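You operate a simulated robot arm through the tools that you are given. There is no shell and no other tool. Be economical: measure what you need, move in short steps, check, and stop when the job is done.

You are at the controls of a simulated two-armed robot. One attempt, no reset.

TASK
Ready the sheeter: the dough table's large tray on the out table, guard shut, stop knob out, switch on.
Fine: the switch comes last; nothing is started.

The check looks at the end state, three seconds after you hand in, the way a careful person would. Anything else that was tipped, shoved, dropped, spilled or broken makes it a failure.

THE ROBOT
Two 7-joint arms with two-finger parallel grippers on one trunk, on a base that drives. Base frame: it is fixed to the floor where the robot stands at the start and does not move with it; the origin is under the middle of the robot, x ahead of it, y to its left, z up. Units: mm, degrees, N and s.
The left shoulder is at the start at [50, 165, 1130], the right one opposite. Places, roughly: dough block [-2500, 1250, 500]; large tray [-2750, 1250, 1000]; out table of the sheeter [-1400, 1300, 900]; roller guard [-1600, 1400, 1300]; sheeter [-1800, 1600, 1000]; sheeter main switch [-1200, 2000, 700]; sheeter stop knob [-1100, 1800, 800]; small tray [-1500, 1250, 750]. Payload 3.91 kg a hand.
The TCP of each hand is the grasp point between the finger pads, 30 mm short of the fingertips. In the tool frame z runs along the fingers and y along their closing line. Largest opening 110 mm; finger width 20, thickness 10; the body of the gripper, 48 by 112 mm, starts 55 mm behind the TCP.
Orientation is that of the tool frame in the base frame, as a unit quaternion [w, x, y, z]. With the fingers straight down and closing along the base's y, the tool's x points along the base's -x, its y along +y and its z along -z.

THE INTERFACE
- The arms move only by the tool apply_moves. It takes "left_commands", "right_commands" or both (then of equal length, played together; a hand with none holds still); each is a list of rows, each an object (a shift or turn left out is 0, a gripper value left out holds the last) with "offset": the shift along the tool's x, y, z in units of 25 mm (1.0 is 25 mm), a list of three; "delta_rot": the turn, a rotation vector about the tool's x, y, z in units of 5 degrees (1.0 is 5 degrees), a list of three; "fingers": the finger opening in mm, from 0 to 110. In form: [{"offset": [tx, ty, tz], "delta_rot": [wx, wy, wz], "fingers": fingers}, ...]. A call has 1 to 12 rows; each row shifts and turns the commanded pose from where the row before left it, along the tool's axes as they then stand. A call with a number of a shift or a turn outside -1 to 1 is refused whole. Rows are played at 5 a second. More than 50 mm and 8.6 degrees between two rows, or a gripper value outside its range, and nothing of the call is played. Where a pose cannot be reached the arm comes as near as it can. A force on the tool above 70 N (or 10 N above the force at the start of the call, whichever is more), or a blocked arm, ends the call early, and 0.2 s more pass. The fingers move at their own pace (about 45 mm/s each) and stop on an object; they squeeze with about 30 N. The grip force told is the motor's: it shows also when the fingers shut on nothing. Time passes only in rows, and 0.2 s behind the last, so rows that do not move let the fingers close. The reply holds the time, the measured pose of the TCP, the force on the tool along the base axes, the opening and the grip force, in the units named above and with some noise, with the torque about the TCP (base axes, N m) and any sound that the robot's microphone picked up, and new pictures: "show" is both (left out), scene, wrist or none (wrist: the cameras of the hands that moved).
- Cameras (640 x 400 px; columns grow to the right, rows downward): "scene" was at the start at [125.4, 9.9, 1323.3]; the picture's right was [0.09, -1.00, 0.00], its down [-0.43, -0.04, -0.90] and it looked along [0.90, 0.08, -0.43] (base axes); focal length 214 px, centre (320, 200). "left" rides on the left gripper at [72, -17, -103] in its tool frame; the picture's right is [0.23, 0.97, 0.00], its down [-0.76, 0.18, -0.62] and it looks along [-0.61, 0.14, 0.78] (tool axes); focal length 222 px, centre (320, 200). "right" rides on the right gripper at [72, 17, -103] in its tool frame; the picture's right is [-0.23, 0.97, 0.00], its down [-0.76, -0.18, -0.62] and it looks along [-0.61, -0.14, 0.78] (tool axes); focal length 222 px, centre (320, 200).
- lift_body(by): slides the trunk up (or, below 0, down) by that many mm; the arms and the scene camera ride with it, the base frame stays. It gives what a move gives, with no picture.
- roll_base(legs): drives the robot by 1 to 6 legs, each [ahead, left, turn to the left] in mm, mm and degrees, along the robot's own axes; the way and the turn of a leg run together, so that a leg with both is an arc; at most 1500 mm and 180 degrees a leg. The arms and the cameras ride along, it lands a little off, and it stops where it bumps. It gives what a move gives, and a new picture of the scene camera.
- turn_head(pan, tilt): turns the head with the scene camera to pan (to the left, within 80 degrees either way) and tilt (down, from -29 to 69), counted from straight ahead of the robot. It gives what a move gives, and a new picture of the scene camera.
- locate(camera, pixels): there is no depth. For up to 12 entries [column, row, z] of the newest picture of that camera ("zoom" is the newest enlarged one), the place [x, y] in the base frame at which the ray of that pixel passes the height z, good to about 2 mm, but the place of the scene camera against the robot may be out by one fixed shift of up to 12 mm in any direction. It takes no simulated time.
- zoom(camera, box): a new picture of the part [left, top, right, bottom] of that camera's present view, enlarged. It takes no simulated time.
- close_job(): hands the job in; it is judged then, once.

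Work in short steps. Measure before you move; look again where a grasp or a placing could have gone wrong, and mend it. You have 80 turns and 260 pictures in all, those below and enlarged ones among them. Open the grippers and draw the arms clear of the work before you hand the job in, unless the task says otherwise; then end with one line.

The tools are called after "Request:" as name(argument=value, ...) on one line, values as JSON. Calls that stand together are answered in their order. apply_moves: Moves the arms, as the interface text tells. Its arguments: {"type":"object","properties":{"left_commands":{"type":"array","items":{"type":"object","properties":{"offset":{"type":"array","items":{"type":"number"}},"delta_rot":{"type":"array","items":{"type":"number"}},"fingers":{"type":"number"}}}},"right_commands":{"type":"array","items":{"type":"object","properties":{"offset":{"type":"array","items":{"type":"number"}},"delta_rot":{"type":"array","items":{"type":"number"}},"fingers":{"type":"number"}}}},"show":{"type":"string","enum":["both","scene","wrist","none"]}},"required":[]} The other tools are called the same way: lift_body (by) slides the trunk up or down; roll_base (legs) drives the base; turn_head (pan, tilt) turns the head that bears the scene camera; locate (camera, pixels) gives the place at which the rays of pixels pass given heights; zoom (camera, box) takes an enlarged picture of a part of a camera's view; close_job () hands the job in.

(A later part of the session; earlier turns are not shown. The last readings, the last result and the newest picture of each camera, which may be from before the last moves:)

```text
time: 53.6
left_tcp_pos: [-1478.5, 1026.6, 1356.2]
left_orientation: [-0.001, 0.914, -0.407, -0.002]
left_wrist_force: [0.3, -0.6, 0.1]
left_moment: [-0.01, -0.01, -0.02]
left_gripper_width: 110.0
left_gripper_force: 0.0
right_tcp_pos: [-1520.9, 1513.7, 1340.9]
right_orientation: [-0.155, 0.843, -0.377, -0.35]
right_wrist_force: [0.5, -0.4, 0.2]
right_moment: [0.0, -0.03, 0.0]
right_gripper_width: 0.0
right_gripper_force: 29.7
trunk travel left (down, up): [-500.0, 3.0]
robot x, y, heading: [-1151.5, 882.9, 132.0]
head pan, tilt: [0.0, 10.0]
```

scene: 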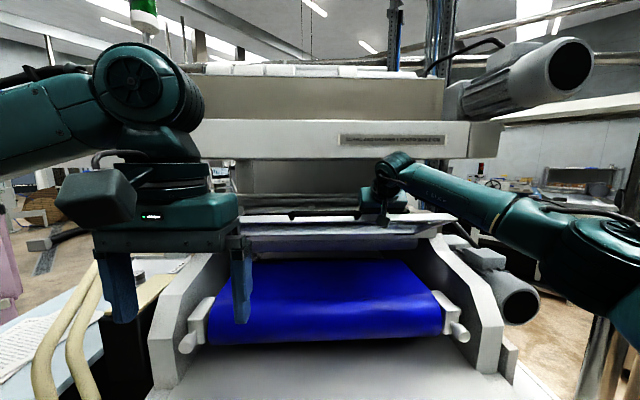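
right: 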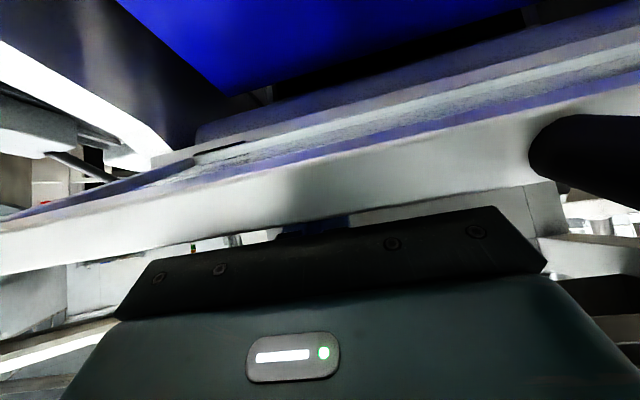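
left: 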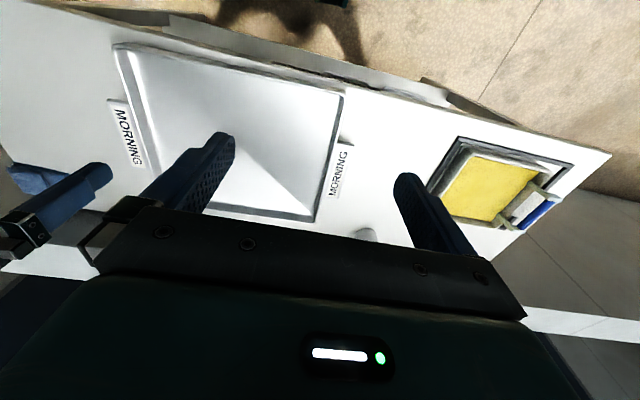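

The bar now hides the fingers, so they are above and behind the edge. I continue pressing down.

Request:
apply_moves(right_commands=[{"offset": [0.5, 0, 0.5]}, {"offset": [0.5, 0, 0.5]}, {"offset": [0.5, 0, 0.5]}, {"offset": [0.5, 0, 0.5]}], show="both")

```text
time: 54.6
left_tcp_pos: [-1477.9, 1026.6, 1356.0]
left_orientation: [0.0, 0.913, -0.407, -0.001]
left_wrist_force: [0.3, -0.5, 0.2]
left_moment: [0.05, 0.0, 0.01]
left_gripper_width: 110.1
left_gripper_force: 0.1
right_tcp_pos: [-1520.7, 1514.4, 1270.1]
right_orientation: [-0.156, 0.844, -0.376, -0.349]
right_wrist_force: [-0.1, -0.2, 0.7]
right_moment: [0.01, -0.02, 0.0]
right_gripper_width: 0.3
right_gripper_force: 29.9
trunk travel left (down, up): [-500.0, 3.0]
robot x, y, heading: [-1158.3, 878.3, 132.8]
head pan, tilt: [0.0, 10.0]
```

scene: 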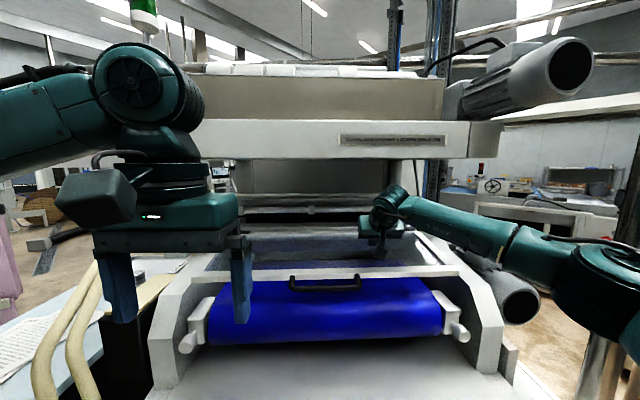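
right: 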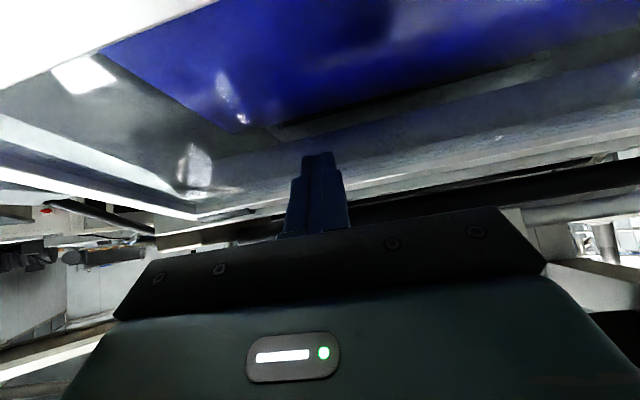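

The guard has swung down. I let a little time pass and look closely at whether it is fully shut.

Request:
apply_moves(right_commands=[{"offset": [0, 0, 0]}, {"offset": [0, 0, 0]}, {"offset": [0, 0, 0]}], show="none")

Request:
zoom(camera="scene", box=[140, 180, 520, 400])

```text
time: 55.4
left_tcp_pos: [-1478.9, 1026.0, 1356.3]
left_orientation: [0.0, 0.914, -0.406, -0.001]
left_wrist_force: [-0.2, -0.8, 0.2]
left_moment: [-0.03, 0.01, -0.01]
left_gripper_width: 110.2
left_gripper_force: 0.0
right_tcp_pos: [-1521.3, 1513.4, 1271.0]
right_orientation: [-0.156, 0.843, -0.376, -0.35]
right_wrist_force: [0.8, 0.5, 0.1]
right_moment: [-0.01, 0.01, 0.02]
right_gripper_width: 0.0
right_gripper_force: 30.5
trunk travel left (down, up): [-500.0, 3.0]
robot x, y, heading: [-1158.9, 880.4, 132.3]
head pan, tilt: [0.0, 10.0]
```

```text
1.68 times, centred on (330, 290) of scene
```

zoom: 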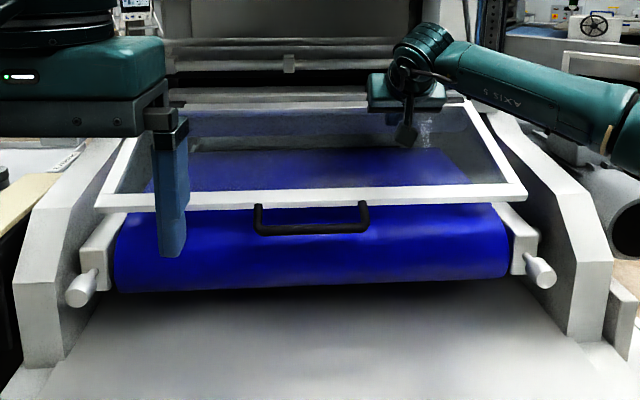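

Guard hangs roughly horizontal over the roller with no force on the finger; I test by pressing further down.

Request:
apply_moves(right_commands=[{"offset": [0.4, 0, 0.4]}, {"offset": [0.4, 0, 0.4]}, {"offset": [0.4, 0, 0.4]}, {"offset": [0.4, 0, 0.4]}, {"offset": [0, 0, 0]}], show="wrist")

Request:
zoom(camera="scene", box=[140, 180, 520, 400])

```text
time: 56.6
left_tcp_pos: [-1475.8, 1023.0, 1357.5]
left_orientation: [-0.002, 0.913, -0.407, -0.002]
left_wrist_force: [0.7, -0.4, -0.2]
left_moment: [-0.04, -0.01, 0.02]
left_gripper_width: 110.0
left_gripper_force: 0.0
right_tcp_pos: [-1519.6, 1511.8, 1224.1]
right_orientation: [-0.157, 0.84, -0.376, -0.358]
right_wrist_force: [1.6, 1.5, 29.8]
right_moment: [0.29, 0.28, -0.06]
right_gripper_width: 0.0
right_gripper_force: 29.9
trunk travel left (down, up): [-500.0, 3.0]
robot x, y, heading: [-1161.3, 882.3, 132.2]
head pan, tilt: [0.0, 10.0]
```

right: 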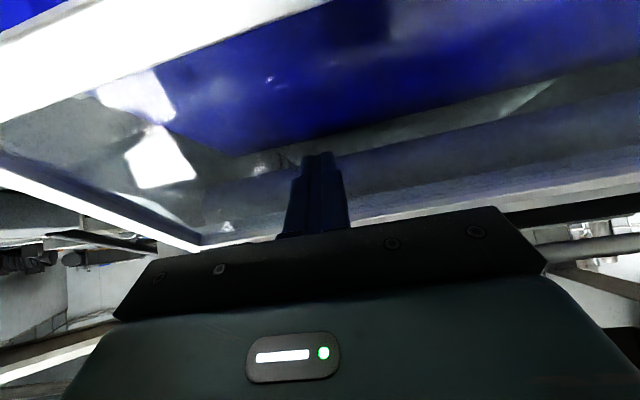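

```text
1.68 times, centred on (330, 290) of scene
```

zoom: 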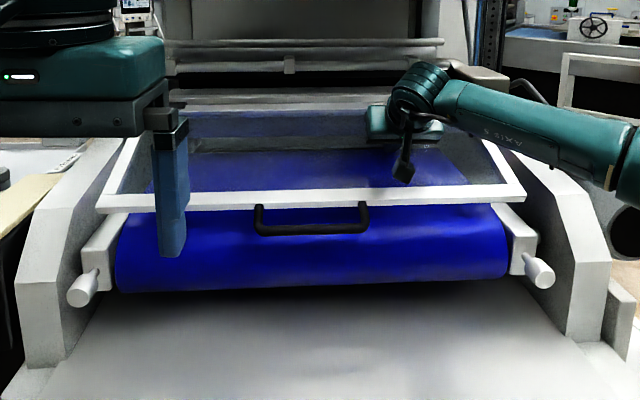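

It resists at 30 N without moving, so the guard sits on its stop: shut. I lift off, pull back, and restore the tool-down pose.

Request:
apply_moves(right_commands=[{"offset": [-1, 0, -1]}, {"offset": [-1, 0, -1]}, {"offset": [-1, 0, -1]}, {"offset": [1, 0, -1]}, {"offset": [1, 0, -1]}, {"offset": [1, 0, -1]}, {"offset": [1, 0, -1]}, {"offset": [1, 0, -1]}, {"offset": [1, 0, -1]}, {"offset": [1, 0, -1]}, {"offset": [1, 0, -1]}], show="none")

Request:
apply_moves(right_commands=[{"delta_rot": [0, 1, 0]}, {"delta_rot": [0, 1, 0]}, {"delta_rot": [0, 1, 0]}, {"delta_rot": [0, 1, 0]}, {"delta_rot": [0, 1, 0]}, {"delta_rot": [0, 1, 0]}, {"delta_rot": [0, 1, 0]}, {"delta_rot": [0, 1, 0]}, {"delta_rot": [0, 1, 0]}], show="scene")

Request:
zoom(camera="scene", box=[140, 180, 520, 400])

Request:
turn_head(pan=0, tilt=45)

```text
time: 59.0
left_tcp_pos: [-1478.3, 1025.5, 1356.7]
left_orientation: [-0.001, 0.914, -0.407, -0.001]
left_wrist_force: [-0.3, -1.0, -0.2]
left_moment: [-0.03, -0.01, -0.03]
left_gripper_width: 110.1
left_gripper_force: 0.0
right_tcp_pos: [-1331.4, 1302.2, 1319.9]
right_orientation: [-0.155, 0.844, -0.376, -0.35]
right_wrist_force: [-0.2, -0.8, -0.1]
right_moment: [0.02, -0.03, 0.02]
right_gripper_width: 0.0
right_gripper_force: 29.8
trunk travel left (down, up): [-500.0, 3.0]
robot x, y, heading: [-1156.2, 882.7, 132.4]
head pan, tilt: [0.0, 10.0]
```

```text
time: 61.0
left_tcp_pos: [-1477.9, 1025.7, 1356.7]
left_orientation: [0.0, 0.913, -0.407, 0.0]
left_wrist_force: [-0.8, 0.4, -0.9]
left_moment: [0.03, -0.01, 0.0]
left_gripper_width: 110.1
left_gripper_force: 0.1
right_tcp_pos: [-1331.9, 1303.7, 1318.6]
right_orientation: [0.0, 0.914, -0.407, -0.001]
right_wrist_force: [0.2, -0.3, 0.3]
right_moment: [0.02, 0.0, -0.05]
right_gripper_width: 0.1
right_gripper_force: 29.7
trunk travel left (down, up): [-500.0, 3.0]
robot x, y, heading: [-1153.5, 881.7, 132.7]
head pan, tilt: [0.0, 10.0]
```

scene: 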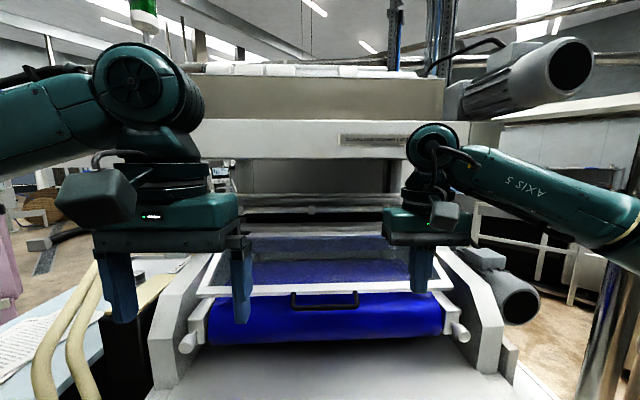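

```text
1.68 times, centred on (330, 290) of scene
```

zoom: 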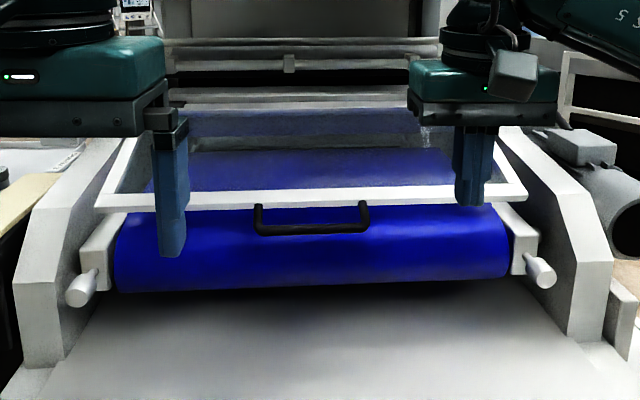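

```text
time: 62.0
left_tcp_pos: [-1478.1, 1024.9, 1357.0]
left_orientation: [0.0, 0.914, -0.407, -0.002]
left_wrist_force: [-0.6, 0.4, 0.4]
left_moment: [-0.04, -0.05, 0.0]
left_gripper_width: 110.1
left_gripper_force: 0.0
right_tcp_pos: [-1331.7, 1303.4, 1319.0]
right_orientation: [0.0, 0.914, -0.406, -0.001]
right_wrist_force: [0.4, 0.0, -0.3]
right_moment: [-0.01, 0.0, -0.04]
right_gripper_width: 0.0
right_gripper_force: 30.2
trunk travel left (down, up): [-500.0, 3.0]
robot x, y, heading: [-1156.0, 884.5, 132.2]
head pan, tilt: [0.0, 45.0]
```

scene: 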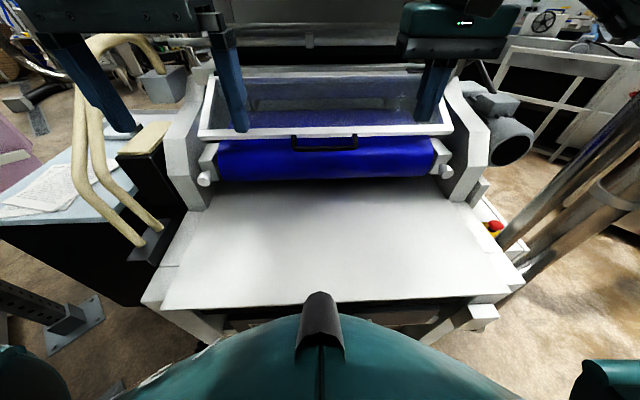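

Guard is shut, and the stop knob is visible at px (493,227). I do a vertical stereo of the table's corners by lowering 150 mm.

Request:
locate(camera="scene", pixels=[[165, 308, 900], [507, 296, 900], [210, 188, 900], [450, 185, 900], [493, 226, 850], [165, 308, 850], [507, 296, 850], [493, 226, 800]])

Request:
lift_body(by=-150)

Request:
zoom(camera="scene", box=[0, 0, 640, 400])

Request:
zoom(camera="scene", box=[420, 170, 580, 340])

```text
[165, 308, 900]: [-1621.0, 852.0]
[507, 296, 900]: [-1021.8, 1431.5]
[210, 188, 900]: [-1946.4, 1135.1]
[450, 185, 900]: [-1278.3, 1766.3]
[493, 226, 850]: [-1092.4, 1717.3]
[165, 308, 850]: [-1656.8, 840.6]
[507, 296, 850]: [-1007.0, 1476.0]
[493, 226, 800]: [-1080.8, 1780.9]
```

```text
time: 63.7
left_tcp_pos: [-1478.5, 1025.1, 1206.2]
left_orientation: [0.0, 0.914, -0.406, -0.001]
left_wrist_force: [-0.8, -0.6, -0.4]
left_moment: [0.0, 0.05, 0.0]
left_gripper_width: 110.2
left_gripper_force: 0.1
right_tcp_pos: [-1332.0, 1302.5, 1168.9]
right_orientation: [0.0, 0.914, -0.407, -0.001]
right_wrist_force: [1.0, -0.4, 0.0]
right_moment: [0.02, 0.03, 0.02]
right_gripper_width: 0.0
right_gripper_force: 29.8
trunk travel left (down, up): [-350.0, 153.0]
robot x, y, heading: [-1159.7, 881.5, 132.0]
head pan, tilt: [0.0, 45.0]
```

```text
1.00 times, centred on (320, 200) of scene
```

zoom: 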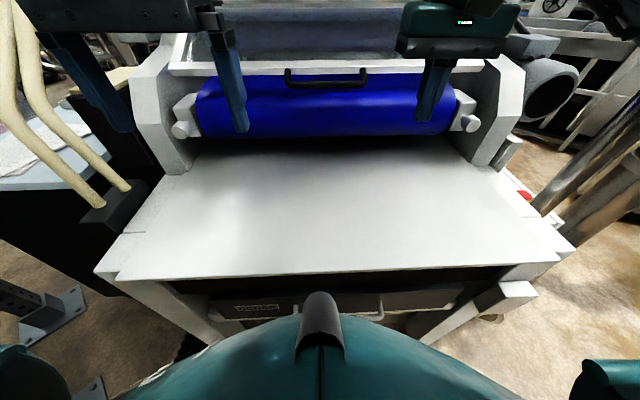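

```text
2.35 times, centred on (500, 255) of scene
```

zoom: 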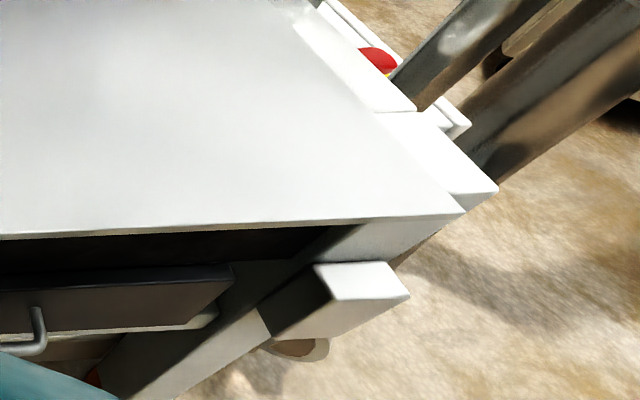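

Request:
locate(camera="scene", pixels=[[118, 281, 900], [562, 260, 900], [118, 281, 850], [562, 260, 850], [118, 281, 950], [562, 260, 950], [528, 195, 850], [528, 195, 800], [528, 195, 900], [195, 140, 900], [455, 138, 900]])

```text
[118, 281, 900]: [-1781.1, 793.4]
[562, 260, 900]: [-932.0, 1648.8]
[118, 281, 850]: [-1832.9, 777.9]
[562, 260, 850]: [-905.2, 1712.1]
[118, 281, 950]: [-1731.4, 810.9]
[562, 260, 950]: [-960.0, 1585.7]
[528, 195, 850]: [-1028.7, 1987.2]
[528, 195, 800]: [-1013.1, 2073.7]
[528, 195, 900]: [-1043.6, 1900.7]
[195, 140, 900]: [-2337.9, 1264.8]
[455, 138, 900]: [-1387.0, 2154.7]
```

Those used the old scene picture, so I re-take the full zoom and locate through it.

Request:
zoom(camera="scene", box=[0, 0, 640, 400])

Request:
locate(camera="zoom", pixels=[[118, 281, 900], [562, 260, 900], [118, 281, 850], [562, 260, 850], [118, 281, 950], [562, 260, 950], [525, 197, 850], [525, 197, 800], [525, 197, 900], [200, 140, 900], [450, 138, 900]])

```text
1.00 times, centred on (320, 200) of scene
```

zoom: 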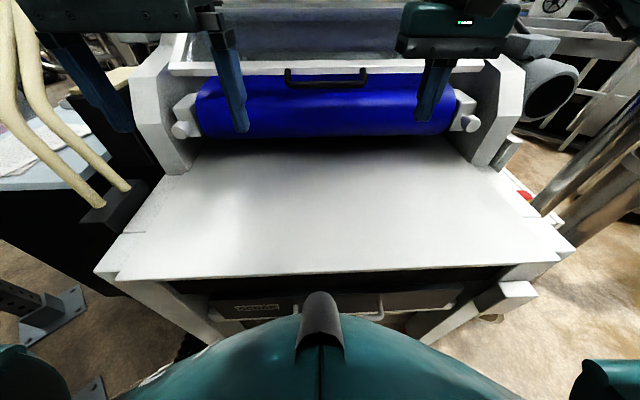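

```text
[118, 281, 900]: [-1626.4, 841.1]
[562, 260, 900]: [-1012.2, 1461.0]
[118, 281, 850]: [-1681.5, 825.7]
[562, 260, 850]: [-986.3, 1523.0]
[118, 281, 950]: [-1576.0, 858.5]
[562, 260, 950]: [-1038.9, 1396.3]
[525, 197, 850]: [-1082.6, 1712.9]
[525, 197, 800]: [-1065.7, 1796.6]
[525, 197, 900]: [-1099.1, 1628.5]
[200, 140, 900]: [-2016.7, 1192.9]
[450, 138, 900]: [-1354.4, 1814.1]
```

Table top ≈ z 905–915, front edge (-1620,850)→(-1018,1435); knob ≈(-1088,1728,843). Now I go back to the dough table for the tray.

Request:
roll_base(legs=[[-450, 0, 0], [0, 0, -132.2], [0, -549, 0], [680, 0, 0]])

Request:
turn_head(pan=0, tilt=40)

```text
time: 78.1
left_tcp_pos: [151.1, 141.8, 1206.6]
left_orientation: [0.0, -0.004, 1.0, 0.0]
left_wrist_force: [-0.2, 0.1, -0.1]
left_moment: [0.0, 0.0, -0.02]
left_gripper_width: 110.1
left_gripper_force: 0.2
right_tcp_pos: [260.5, -151.8, 1168.3]
right_orientation: [0.001, -0.002, 1.0, 0.001]
right_wrist_force: [-0.7, -0.5, 0.1]
right_moment: [0.01, 0.02, 0.0]
right_gripper_width: 0.2
right_gripper_force: 30.1
trunk travel left (down, up): [-350.0, 153.0]
robot x, y, heading: [-172.5, -3.6, 0.4]
head pan, tilt: [0.0, 45.0]
```

scene: 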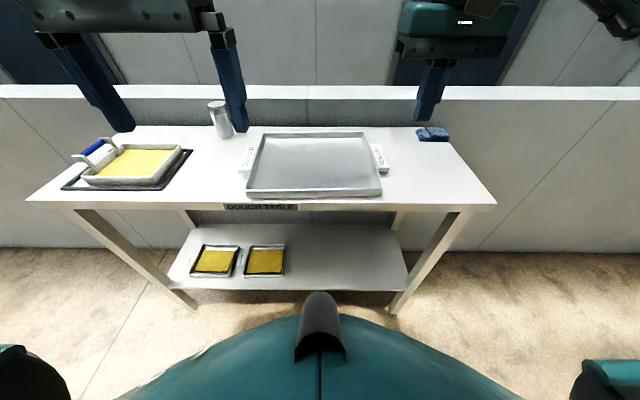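

```text
time: 78.7
left_tcp_pos: [150.9, 141.9, 1206.6]
left_orientation: [0.001, -0.003, 1.0, 0.0]
left_wrist_force: [-0.2, 0.0, -0.4]
left_moment: [0.01, 0.0, 0.02]
left_gripper_width: 110.0
left_gripper_force: 0.0
right_tcp_pos: [260.2, -152.0, 1169.1]
right_orientation: [0.001, -0.003, 1.0, 0.001]
right_wrist_force: [-0.5, -0.3, 0.0]
right_moment: [0.01, 0.01, 0.02]
right_gripper_width: 0.0
right_gripper_force: 30.0
trunk travel left (down, up): [-350.0, 153.0]
robot x, y, heading: [-172.7, -6.4, 0.5]
head pan, tilt: [0.0, 40.0]
```

scene: 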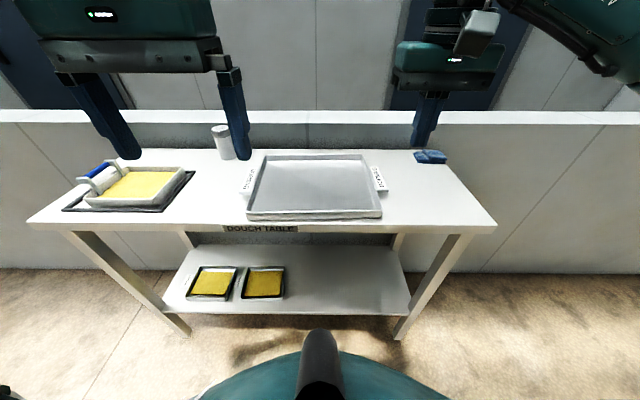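

Now vertical stereo on the tray: locate now, then lift and locate again.

Request:
zoom(camera="scene", box=[220, 130, 420, 255])

Request:
lift_body(by=150)

Request:
zoom(camera="scene", box=[220, 170, 420, 295])

```text
3.20 times, centred on (320, 192) of scene
```

zoom: 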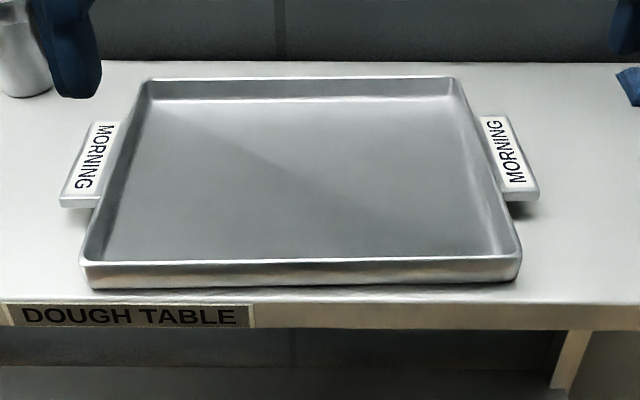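

```text
time: 80.5
left_tcp_pos: [149.8, 141.1, 1357.1]
left_orientation: [0.0, -0.004, 1.0, 0.0]
left_wrist_force: [0.5, 0.1, -0.5]
left_moment: [-0.03, 0.0, -0.04]
left_gripper_width: 110.0
left_gripper_force: 0.1
right_tcp_pos: [259.6, -151.8, 1320.1]
right_orientation: [0.002, -0.003, 1.0, 0.001]
right_wrist_force: [-0.6, 0.8, -0.2]
right_moment: [0.01, -0.01, -0.01]
right_gripper_width: 0.0
right_gripper_force: 30.0
trunk travel left (down, up): [-500.0, 3.0]
robot x, y, heading: [-169.2, -0.5, 0.4]
head pan, tilt: [0.0, 40.0]
```

```text
3.20 times, centred on (320, 232) of scene
```

zoom: 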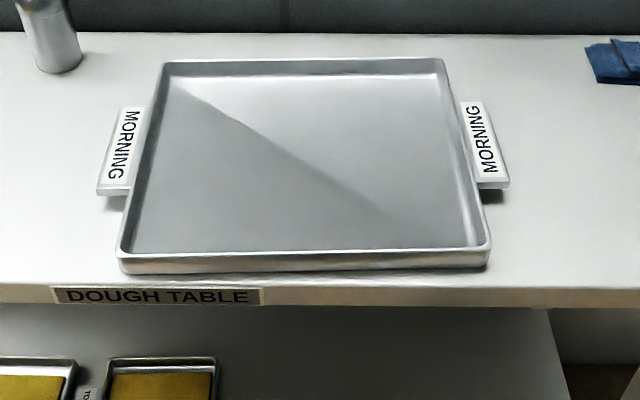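

Request:
locate(camera="scene", pixels=[[245.6, 212.3, 900], [382.8, 210.75, 900], [266.25, 154.5, 900], [362.2, 153.9, 900], [388.75, 189.8, 900], [238.75, 192, 900], [245.6, 212.3, 950], [382.8, 210.75, 950], [266.25, 154.5, 950], [362.2, 153.9, 950], [388.75, 189.8, 950], [238.75, 192, 950]])

Request:
locate(camera="zoom", pixels=[[119, 253, 900], [491, 246, 900], [163, 62, 900], [443, 60, 900], [509, 183, 900], [97, 190, 900], [119, 253, 950], [491, 246, 950], [163, 62, 950], [443, 60, 950], [509, 183, 950], [97, 190, 950]])

```text
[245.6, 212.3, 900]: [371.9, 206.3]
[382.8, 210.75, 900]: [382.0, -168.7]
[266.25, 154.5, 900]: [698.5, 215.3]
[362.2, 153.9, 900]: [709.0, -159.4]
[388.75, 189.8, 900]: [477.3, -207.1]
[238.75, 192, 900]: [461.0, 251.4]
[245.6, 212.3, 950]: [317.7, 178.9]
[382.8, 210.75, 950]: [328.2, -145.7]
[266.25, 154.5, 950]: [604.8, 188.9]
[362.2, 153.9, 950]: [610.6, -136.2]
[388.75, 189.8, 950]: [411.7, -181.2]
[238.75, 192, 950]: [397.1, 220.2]
```

```text
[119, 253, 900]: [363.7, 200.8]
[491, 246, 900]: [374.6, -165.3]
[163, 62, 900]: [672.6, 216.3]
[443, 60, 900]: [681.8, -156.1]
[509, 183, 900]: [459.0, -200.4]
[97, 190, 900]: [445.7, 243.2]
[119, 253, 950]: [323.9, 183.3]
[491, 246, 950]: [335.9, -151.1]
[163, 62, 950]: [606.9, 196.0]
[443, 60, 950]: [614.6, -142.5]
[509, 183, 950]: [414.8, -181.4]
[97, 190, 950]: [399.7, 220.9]
```

Tray ≈ 340×288 mm, rim z≈940, centre ≈(481,22), with lugs at its sides. I drive closer, lower the trunk, and open the right gripper to view lugs with wrist cameras.

Request:
lift_body(by=-100)

Request:
roll_base(legs=[[165, 22, 0]])

Request:
apply_moves(left_commands=[{"offset": [-1, 1, 1], "fingers": 110}, {"offset": [-1, 1, 1]}, {"offset": [-1, 1, 1]}, {"offset": [-1, 0.5, 1]}, {"offset": [-1, 0, 1]}, {"offset": [-0.5, 0, 1]}], right_commands=[{"offset": [-1, -1, 1], "fingers": 110}, {"offset": [0, -1, 1]}, {"offset": [0, 0, 1]}, {"offset": [0, 0, 1]}, {"offset": [0, 0, 0.5]}, {"offset": [0, 0, 0]}])

```text
time: 81.8
left_tcp_pos: [150.4, 141.7, 1256.9]
left_orientation: [0.002, -0.003, 1.0, 0.001]
left_wrist_force: [-0.1, 0.3, 0.5]
left_moment: [0.01, 0.02, -0.02]
left_gripper_width: 109.8
left_gripper_force: 0.0
right_tcp_pos: [259.6, -153.1, 1220.1]
right_orientation: [0.001, -0.002, 1.0, 0.001]
right_wrist_force: [0.0, -0.1, -0.7]
right_moment: [-0.03, 0.04, -0.02]
right_gripper_width: 0.0
right_gripper_force: 30.0
trunk travel left (down, up): [-400.0, 103.0]
robot x, y, heading: [-171.2, -4.2, 0.7]
head pan, tilt: [0.0, 40.0]
```

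```text
time: 83.2
left_tcp_pos: [310.0, 164.6, 1256.7]
left_orientation: [0.0, -0.004, 1.0, 0.0]
left_wrist_force: [0.6, -0.4, -0.3]
left_moment: [0.04, 0.01, 0.01]
left_gripper_width: 110.0
left_gripper_force: 0.0
right_tcp_pos: [421.4, -130.3, 1219.2]
right_orientation: [0.001, -0.003, 1.0, 0.001]
right_wrist_force: [-0.5, 0.8, -0.2]
right_moment: [-0.01, 0.02, 0.0]
right_gripper_width: 0.0
right_gripper_force: 29.9
trunk travel left (down, up): [-400.0, 103.0]
robot x, y, heading: [-9.4, 19.8, 0.6]
head pan, tilt: [0.0, 40.0]
```

scene: 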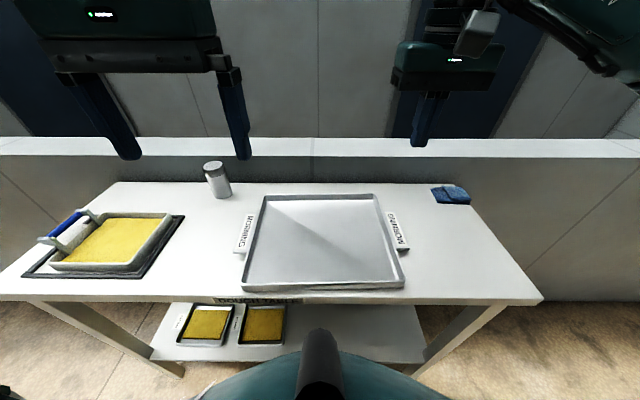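

```text
time: 84.6
left_tcp_pos: [448.6, 251.6, 1106.7]
left_orientation: [0.002, -0.002, 1.0, 0.0]
left_wrist_force: [0.0, 0.2, 0.1]
left_moment: [0.02, 0.04, 0.0]
left_gripper_width: 109.9
left_gripper_force: 0.1
right_tcp_pos: [445.5, -177.7, 1106.5]
right_orientation: [0.001, -0.001, 1.0, 0.001]
right_wrist_force: [-0.8, 0.2, 0.5]
right_moment: [0.03, 0.03, -0.04]
right_gripper_width: 110.0
right_gripper_force: 0.0
trunk travel left (down, up): [-400.0, 103.0]
robot x, y, heading: [-7.7, 19.8, 0.3]
head pan, tilt: [0.0, 40.0]
```

scene: 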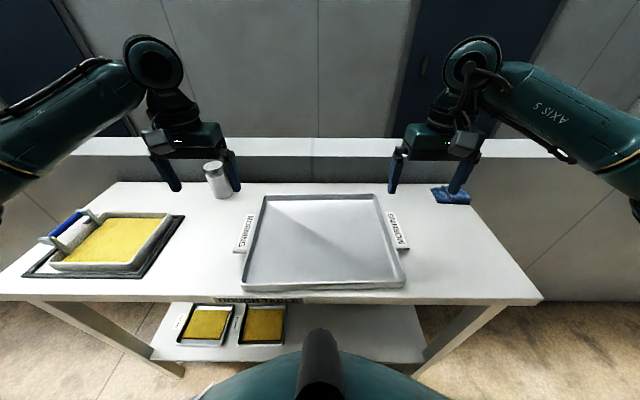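
right: 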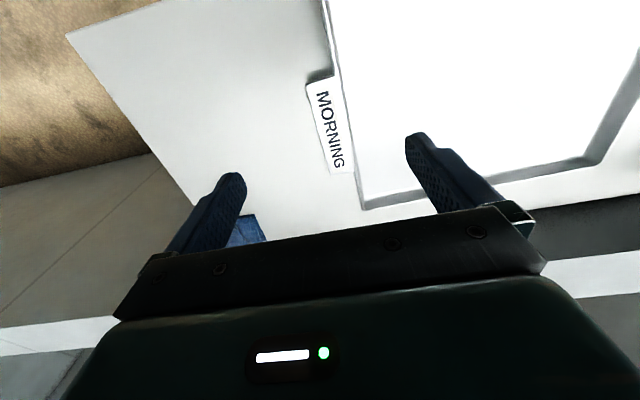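
left: 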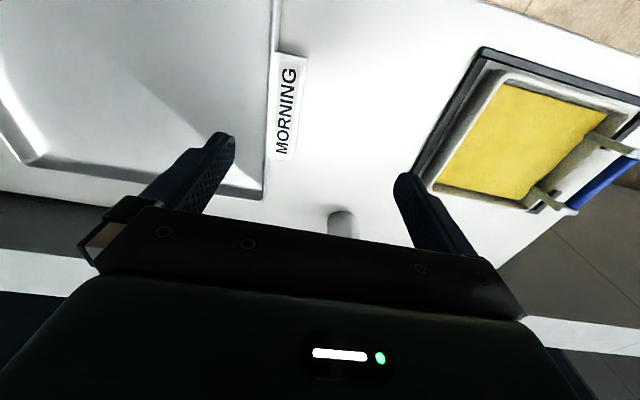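

Request:
locate(camera="right", pixels=[[307, 85, 940], [331, 173, 940], [332, 78, 940], [354, 172, 940], [362, 208, 940], [307, 85, 920], [331, 173, 920]])

Request:
locate(camera="left", pixels=[[306, 56, 940], [294, 160, 940], [279, 52, 940], [267, 158, 940], [263, 198, 940], [306, 56, 920], [294, 160, 920]])

Request:
zoom(camera="right", box=[260, 40, 420, 220])

Request:
zoom(camera="left", box=[220, 30, 380, 220])

```text
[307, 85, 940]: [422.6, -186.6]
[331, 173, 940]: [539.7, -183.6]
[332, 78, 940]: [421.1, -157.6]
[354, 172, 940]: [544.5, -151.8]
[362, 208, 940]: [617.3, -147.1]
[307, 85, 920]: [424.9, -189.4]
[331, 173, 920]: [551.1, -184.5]
```

```text
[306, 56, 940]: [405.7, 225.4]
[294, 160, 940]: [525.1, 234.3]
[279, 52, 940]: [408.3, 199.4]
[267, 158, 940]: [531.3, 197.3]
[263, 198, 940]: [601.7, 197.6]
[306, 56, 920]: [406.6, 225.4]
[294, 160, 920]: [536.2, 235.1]
```

```text
2.22 times, centred on (340, 130) of right
```

zoom: 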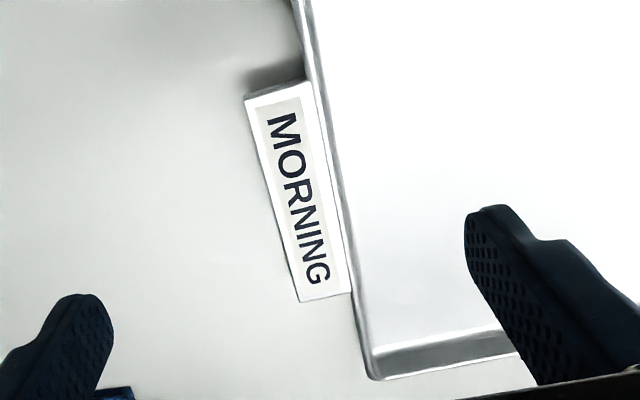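

```text
2.11 times, centred on (300, 125) of left
```

zoom: 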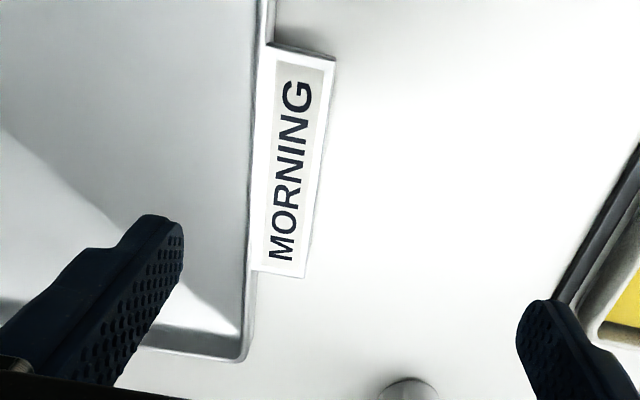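

Lugs: right x 422–540, y −152…−186; left x 406–527, y 198…231; tray rotated ≈+2°. I align both hands (turn 2°), straddling lug + wall, and go down to z≈990.

Request:
apply_moves(left_commands=[{"offset": [-0.74, -0.83, 0], "delta_rot": [0, 0, -0.36]}, {"offset": [0, -0.83, 0.64]}, {"offset": [0, 0, 1]}, {"offset": [0, 0, 1]}, {"offset": [0, 0, 1]}, {"offset": [0, 0, 1]}], right_commands=[{"offset": [-0.72, 0.5, 0], "delta_rot": [0, 0, -0.36]}, {"offset": [-0.7, 0, 0.64]}, {"offset": [0, 0, 1]}, {"offset": [0, 0, 1]}, {"offset": [0, 0, 1]}, {"offset": [0, 0, 1]}])

```text
time: 86.0
left_tcp_pos: [468.9, 211.8, 990.4]
left_orientation: [0.001, -0.018, 1.0, 0.001]
left_wrist_force: [1.1, 0.1, -0.3]
left_moment: [0.0, 0.0, 0.01]
left_gripper_width: 110.0
left_gripper_force: 0.2
right_tcp_pos: [482.4, -164.9, 989.9]
right_orientation: [0.001, -0.018, 1.0, 0.001]
right_wrist_force: [0.6, 0.0, 0.3]
right_moment: [0.02, -0.02, 0.01]
right_gripper_width: 109.9
right_gripper_force: 0.0
trunk travel left (down, up): [-400.0, 103.0]
robot x, y, heading: [-7.8, 21.2, 0.5]
head pan, tilt: [0.0, 40.0]
```

scene: 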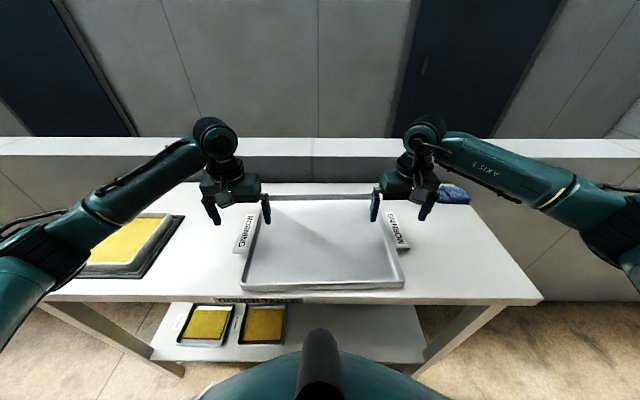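
right: 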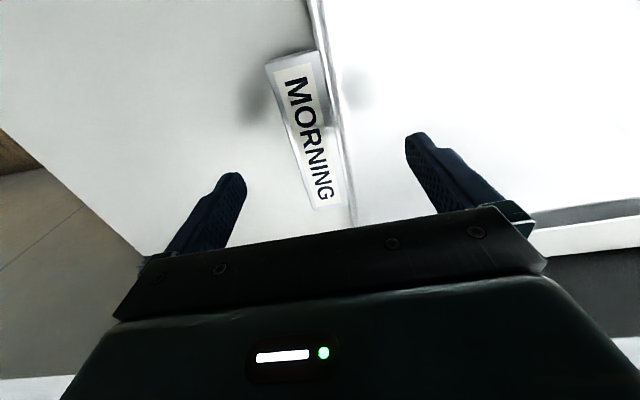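
left: 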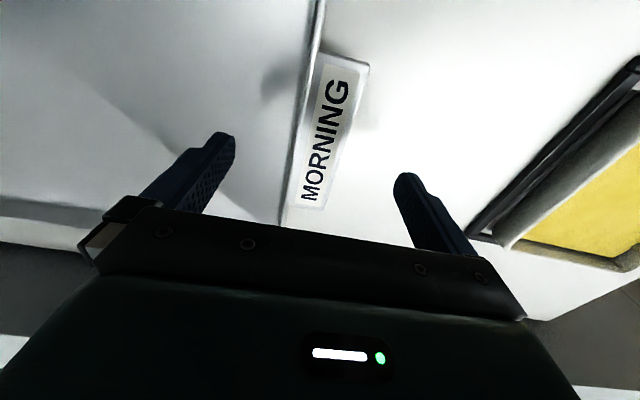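

Request:
locate(camera="right", pixels=[[267, 64, 940], [316, 210, 940], [267, 64, 920], [316, 210, 920], [343, 208, 930]])

Request:
locate(camera="left", pixels=[[369, 66, 940], [323, 210, 940], [369, 66, 920], [323, 210, 920]])

```text
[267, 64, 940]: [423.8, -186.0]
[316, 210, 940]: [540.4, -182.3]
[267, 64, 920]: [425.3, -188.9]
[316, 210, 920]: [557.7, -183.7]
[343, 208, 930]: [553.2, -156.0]
```

```text
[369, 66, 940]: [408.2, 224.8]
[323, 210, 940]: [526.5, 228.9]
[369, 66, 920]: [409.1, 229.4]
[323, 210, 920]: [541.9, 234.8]
```

Lug top is at z≈941. I lower to TCP z≈952 and close both grippers on lug + wall.

Request:
apply_moves(left_commands=[{"offset": [0, 0, 0.76]}, {"offset": [0, 0, 0.76]}, {"fingers": 60}, {}, {}, {"fingers": 20}, {}, {}, {}, {}], right_commands=[{"offset": [0, 0, 0.76]}, {"offset": [0, 0, 0.76]}, {"fingers": 60}, {}, {}, {"fingers": 20}, {}, {}, {}, {}])

```text
time: 88.2
left_tcp_pos: [467.1, 211.2, 953.4]
left_orientation: [0.001, -0.019, 1.0, 0.001]
left_wrist_force: [-1.6, 6.4, 0.3]
left_moment: [0.03, -0.13, -0.25]
left_gripper_width: 40.6
left_gripper_force: 30.1
right_tcp_pos: [482.3, -168.3, 953.1]
right_orientation: [0.001, -0.018, 1.0, 0.0]
right_wrist_force: [1.0, -9.0, -0.1]
right_moment: [-0.39, 0.15, 0.0]
right_gripper_width: 40.6
right_gripper_force: 29.8
trunk travel left (down, up): [-400.0, 103.0]
robot x, y, heading: [-8.3, 18.1, 0.6]
head pan, tilt: [0.0, 40.0]
```

scene: 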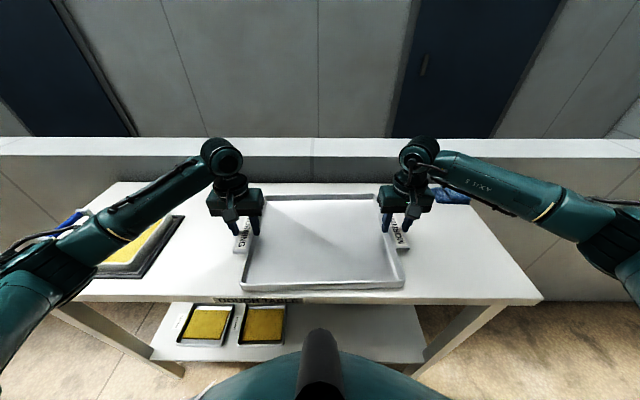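
right: 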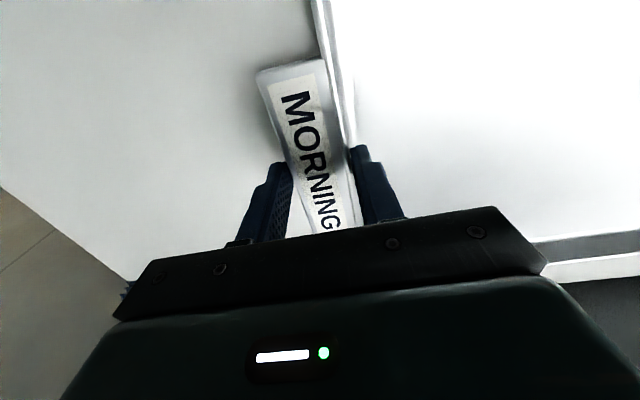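
left: 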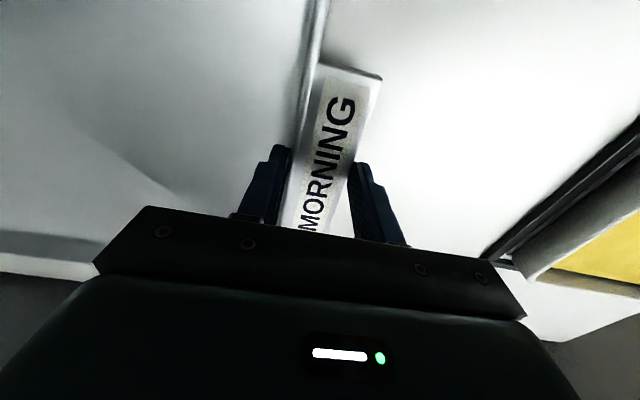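

Both hands hold at 40.6 mm. I lift together slowly by 50 mm and check.

Request:
apply_moves(left_commands=[{"offset": [0, 0, -0.4]}, {"offset": [0, 0, -0.4]}, {"offset": [0, 0, -0.4]}, {"offset": [0, 0, -0.4]}, {"offset": [0, 0, -0.4]}], right_commands=[{"offset": [0, 0, -0.4]}, {"offset": [0, 0, -0.4]}, {"offset": [0, 0, -0.4]}, {"offset": [0, 0, -0.4]}, {"offset": [0, 0, -0.4]}])

```text
time: 89.4
left_tcp_pos: [468.8, 212.5, 1002.0]
left_orientation: [0.001, -0.018, 1.0, 0.001]
left_wrist_force: [-3.4, 11.2, -3.1]
left_moment: [0.15, 0.14, -0.68]
left_gripper_width: 40.9
left_gripper_force: 29.8
right_tcp_pos: [482.7, -166.2, 1002.2]
right_orientation: [0.001, -0.017, 1.0, 0.001]
right_wrist_force: [3.4, -12.1, -4.7]
right_moment: [-0.39, -0.09, -0.5]
right_gripper_width: 40.9
right_gripper_force: 29.8
trunk travel left (down, up): [-400.0, 103.0]
robot x, y, heading: [-6.7, 21.5, 0.8]
head pan, tilt: [0.0, 40.0]
```

scene: 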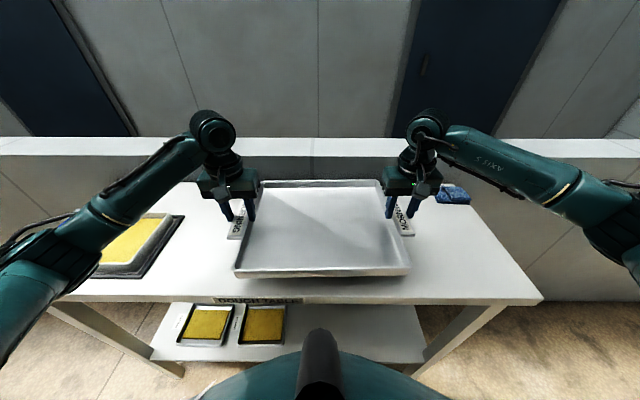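
right: 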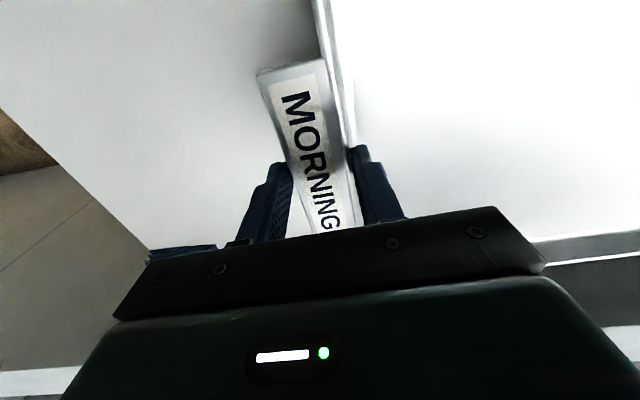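
left: 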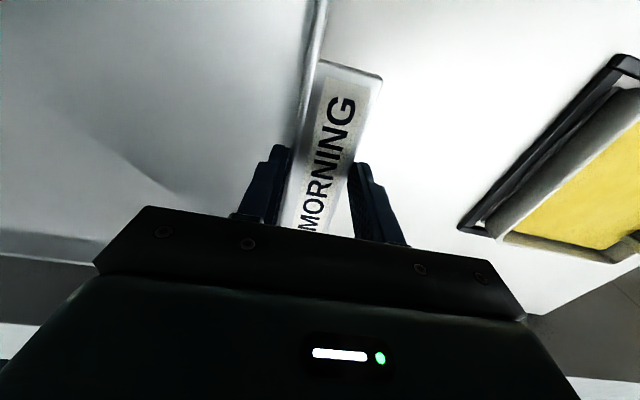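

Tray lifted level, no slip. I raise the trunk 100 mm and drive to the sheeter, stopping short of it.

Request:
lift_body(by=100)

Request:
roll_base(legs=[[-650, 0, 0], [0, 0, 66], [0, 0, 66.5], [0, -276, 0], [616, 0, 0]])

```text
time: 90.8
left_tcp_pos: [469.3, 211.2, 1103.0]
left_orientation: [0.001, -0.02, 1.0, 0.0]
left_wrist_force: [-1.6, 13.3, -4.0]
left_moment: [0.37, 0.33, -0.41]
left_gripper_width: 40.7
left_gripper_force: 29.9
right_tcp_pos: [482.2, -166.9, 1102.5]
right_orientation: [0.002, -0.017, 1.0, 0.001]
right_wrist_force: [3.0, -13.6, -2.9]
right_moment: [-0.29, -0.26, -0.38]
right_gripper_width: 40.9
right_gripper_force: 30.0
trunk travel left (down, up): [-500.0, 3.0]
robot x, y, heading: [-7.2, 17.8, 0.4]
head pan, tilt: [0.0, 40.0]
```

```text
time: 104.7
left_tcp_pos: [-1322.5, 900.9, 1102.6]
left_orientation: [0.001, 0.917, -0.398, 0.0]
left_wrist_force: [-10.7, -11.4, -3.2]
left_moment: [-0.32, 0.26, -0.3]
left_gripper_width: 41.2
left_gripper_force: 30.3
right_tcp_pos: [-1044.9, 1158.2, 1102.0]
right_orientation: [0.0, 0.917, -0.399, -0.001]
right_wrist_force: [10.1, 11.5, -3.8]
right_moment: [0.3, -0.32, -0.2]
right_gripper_width: 40.9
right_gripper_force: 30.0
trunk travel left (down, up): [-500.0, 3.0]
robot x, y, heading: [-866.6, 662.4, 131.6]
head pan, tilt: [0.0, 40.0]
```

scene: 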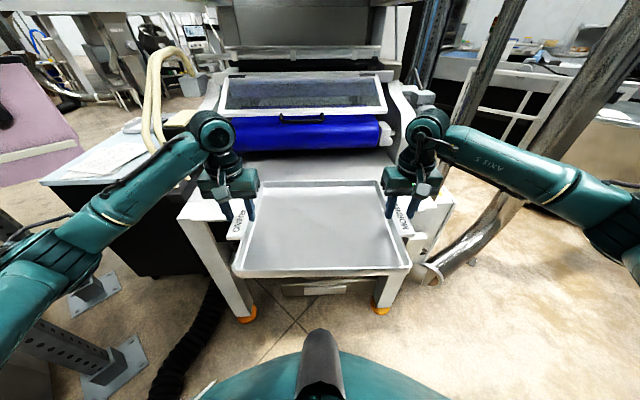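

Tray is centred on the machine. I lower 40 mm, correct heading by 2°, and drive forward 355 so the tray centre lies ~180 mm inside the front edge.

Request:
lift_body(by=-40)

Request:
roll_base(legs=[[0, 0, 1.7], [250, 0, 0]])

Request:
turn_head(pan=0, tilt=48)

```text
time: 105.6
left_tcp_pos: [-1321.9, 899.8, 1062.0]
left_orientation: [0.001, 0.917, -0.399, -0.001]
left_wrist_force: [0.5, 0.5, -4.0]
left_moment: [-0.02, 0.02, -0.17]
left_gripper_width: 40.8
left_gripper_force: 29.7
right_tcp_pos: [-1046.1, 1158.5, 1062.2]
right_orientation: [0.0, 0.917, -0.399, -0.001]
right_wrist_force: [0.2, 0.2, -4.3]
right_moment: [0.0, -0.08, -0.09]
right_gripper_width: 40.7
right_gripper_force: 29.9
trunk travel left (down, up): [-460.0, 43.0]
robot x, y, heading: [-863.4, 666.0, 131.3]
head pan, tilt: [0.0, 40.0]
```

```text
time: 107.8
left_tcp_pos: [-1503.2, 1068.9, 1061.2]
left_orientation: [0.0, 0.924, -0.383, -0.001]
left_wrist_force: [1.0, -1.7, -3.4]
left_moment: [-0.04, -0.08, -0.38]
left_gripper_width: 40.7
left_gripper_force: 29.9
right_tcp_pos: [-1235.5, 1336.3, 1062.3]
right_orientation: [0.0, 0.923, -0.384, -0.001]
right_wrist_force: [-0.2, 1.8, -4.3]
right_moment: [0.08, -0.03, -0.23]
right_gripper_width: 41.0
right_gripper_force: 29.6
trunk travel left (down, up): [-460.0, 43.0]
robot x, y, heading: [-1040.9, 846.2, 133.4]
head pan, tilt: [0.0, 40.0]
```

scene: 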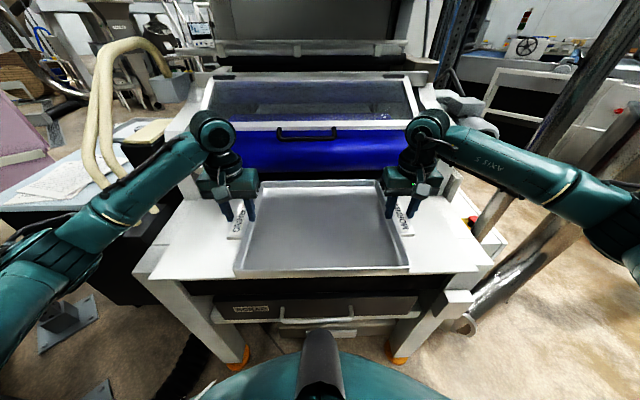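

```text
time: 108.5
left_tcp_pos: [-1503.4, 1067.5, 1062.3]
left_orientation: [0.001, 0.924, -0.382, 0.0]
left_wrist_force: [1.5, 0.9, -3.2]
left_moment: [0.02, -0.03, -0.14]
left_gripper_width: 40.7
left_gripper_force: 29.8
right_tcp_pos: [-1235.5, 1336.7, 1062.6]
right_orientation: [0.0, 0.924, -0.383, -0.001]
right_wrist_force: [-0.7, -0.1, -3.7]
right_moment: [-0.08, -0.05, -0.15]
right_gripper_width: 41.1
right_gripper_force: 29.7
trunk travel left (down, up): [-460.0, 43.0]
robot x, y, heading: [-1038.0, 848.7, 133.4]
head pan, tilt: [0.0, 48.0]
```

scene: 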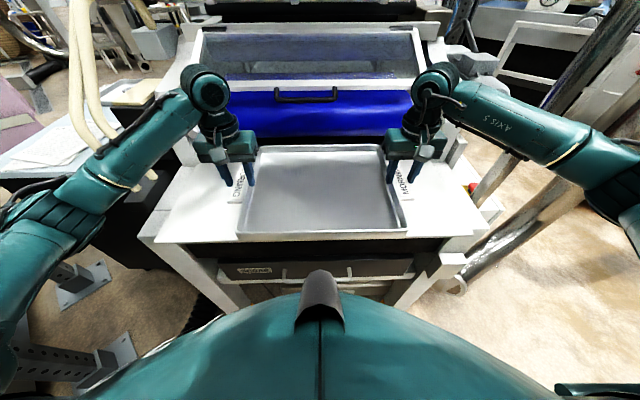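

Request:
locate(camera="scene", pixels=[[155, 241, 910], [475, 236, 910], [237, 232, 1050], [408, 228, 1050], [263, 148, 1050], [382, 146, 1050], [275, 130, 1000], [335, 102, 1080]])

```text
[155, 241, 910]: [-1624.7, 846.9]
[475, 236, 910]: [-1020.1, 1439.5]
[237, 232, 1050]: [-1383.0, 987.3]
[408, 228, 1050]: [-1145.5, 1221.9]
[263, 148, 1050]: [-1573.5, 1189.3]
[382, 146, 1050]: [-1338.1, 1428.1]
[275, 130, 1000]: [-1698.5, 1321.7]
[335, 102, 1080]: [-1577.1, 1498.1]
```

Tray near edge is 68 mm short of the table edge, parallel within 0.3°. I drive 105 mm forward and lower 80 mm.

Request:
roll_base(legs=[[105, 0, 0]])

Request:
lift_body(by=-75)

Request:
zoom(camera="scene", box=[120, 80, 520, 330])

```text
time: 109.6
left_tcp_pos: [-1574.9, 1144.4, 1063.1]
left_orientation: [0.0, 0.924, -0.382, -0.004]
left_wrist_force: [-0.5, 0.7, -3.1]
left_moment: [0.28, 0.09, -0.24]
left_gripper_width: 40.7
left_gripper_force: 30.4
right_tcp_pos: [-1308.2, 1411.5, 1063.1]
right_orientation: [0.0, 0.924, -0.383, -0.002]
right_wrist_force: [1.4, 0.9, -4.8]
right_moment: [-0.06, -0.3, 0.28]
right_gripper_width: 40.9
right_gripper_force: 30.2
trunk travel left (down, up): [-460.0, 43.0]
robot x, y, heading: [-1110.4, 926.2, 133.5]
head pan, tilt: [0.0, 48.0]
```

scene: 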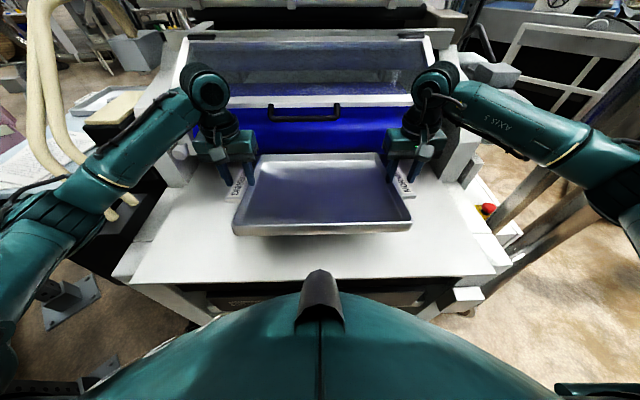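

```text
time: 110.8
left_tcp_pos: [-1573.7, 1144.2, 990.5]
left_orientation: [0.0, 0.924, -0.382, -0.003]
left_wrist_force: [1.6, -1.8, 2.7]
left_moment: [0.57, 0.35, -0.36]
left_gripper_width: 41.1
left_gripper_force: 30.2
right_tcp_pos: [-1306.4, 1411.1, 988.3]
right_orientation: [0.001, 0.923, -0.384, -0.003]
right_wrist_force: [1.4, 0.0, -0.7]
right_moment: [0.47, 0.49, 0.12]
right_gripper_width: 40.8
right_gripper_force: 30.2
trunk travel left (down, up): [-385.0, 118.0]
robot x, y, heading: [-1112.6, 923.2, 133.5]
head pan, tilt: [0.0, 48.0]
```

```text
1.60 times, centred on (320, 205) of scene
```

zoom: 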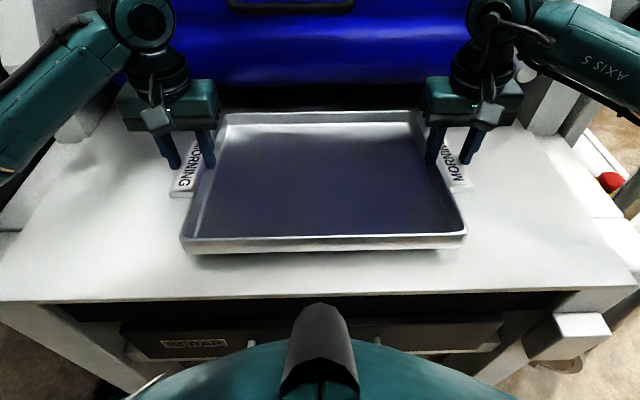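

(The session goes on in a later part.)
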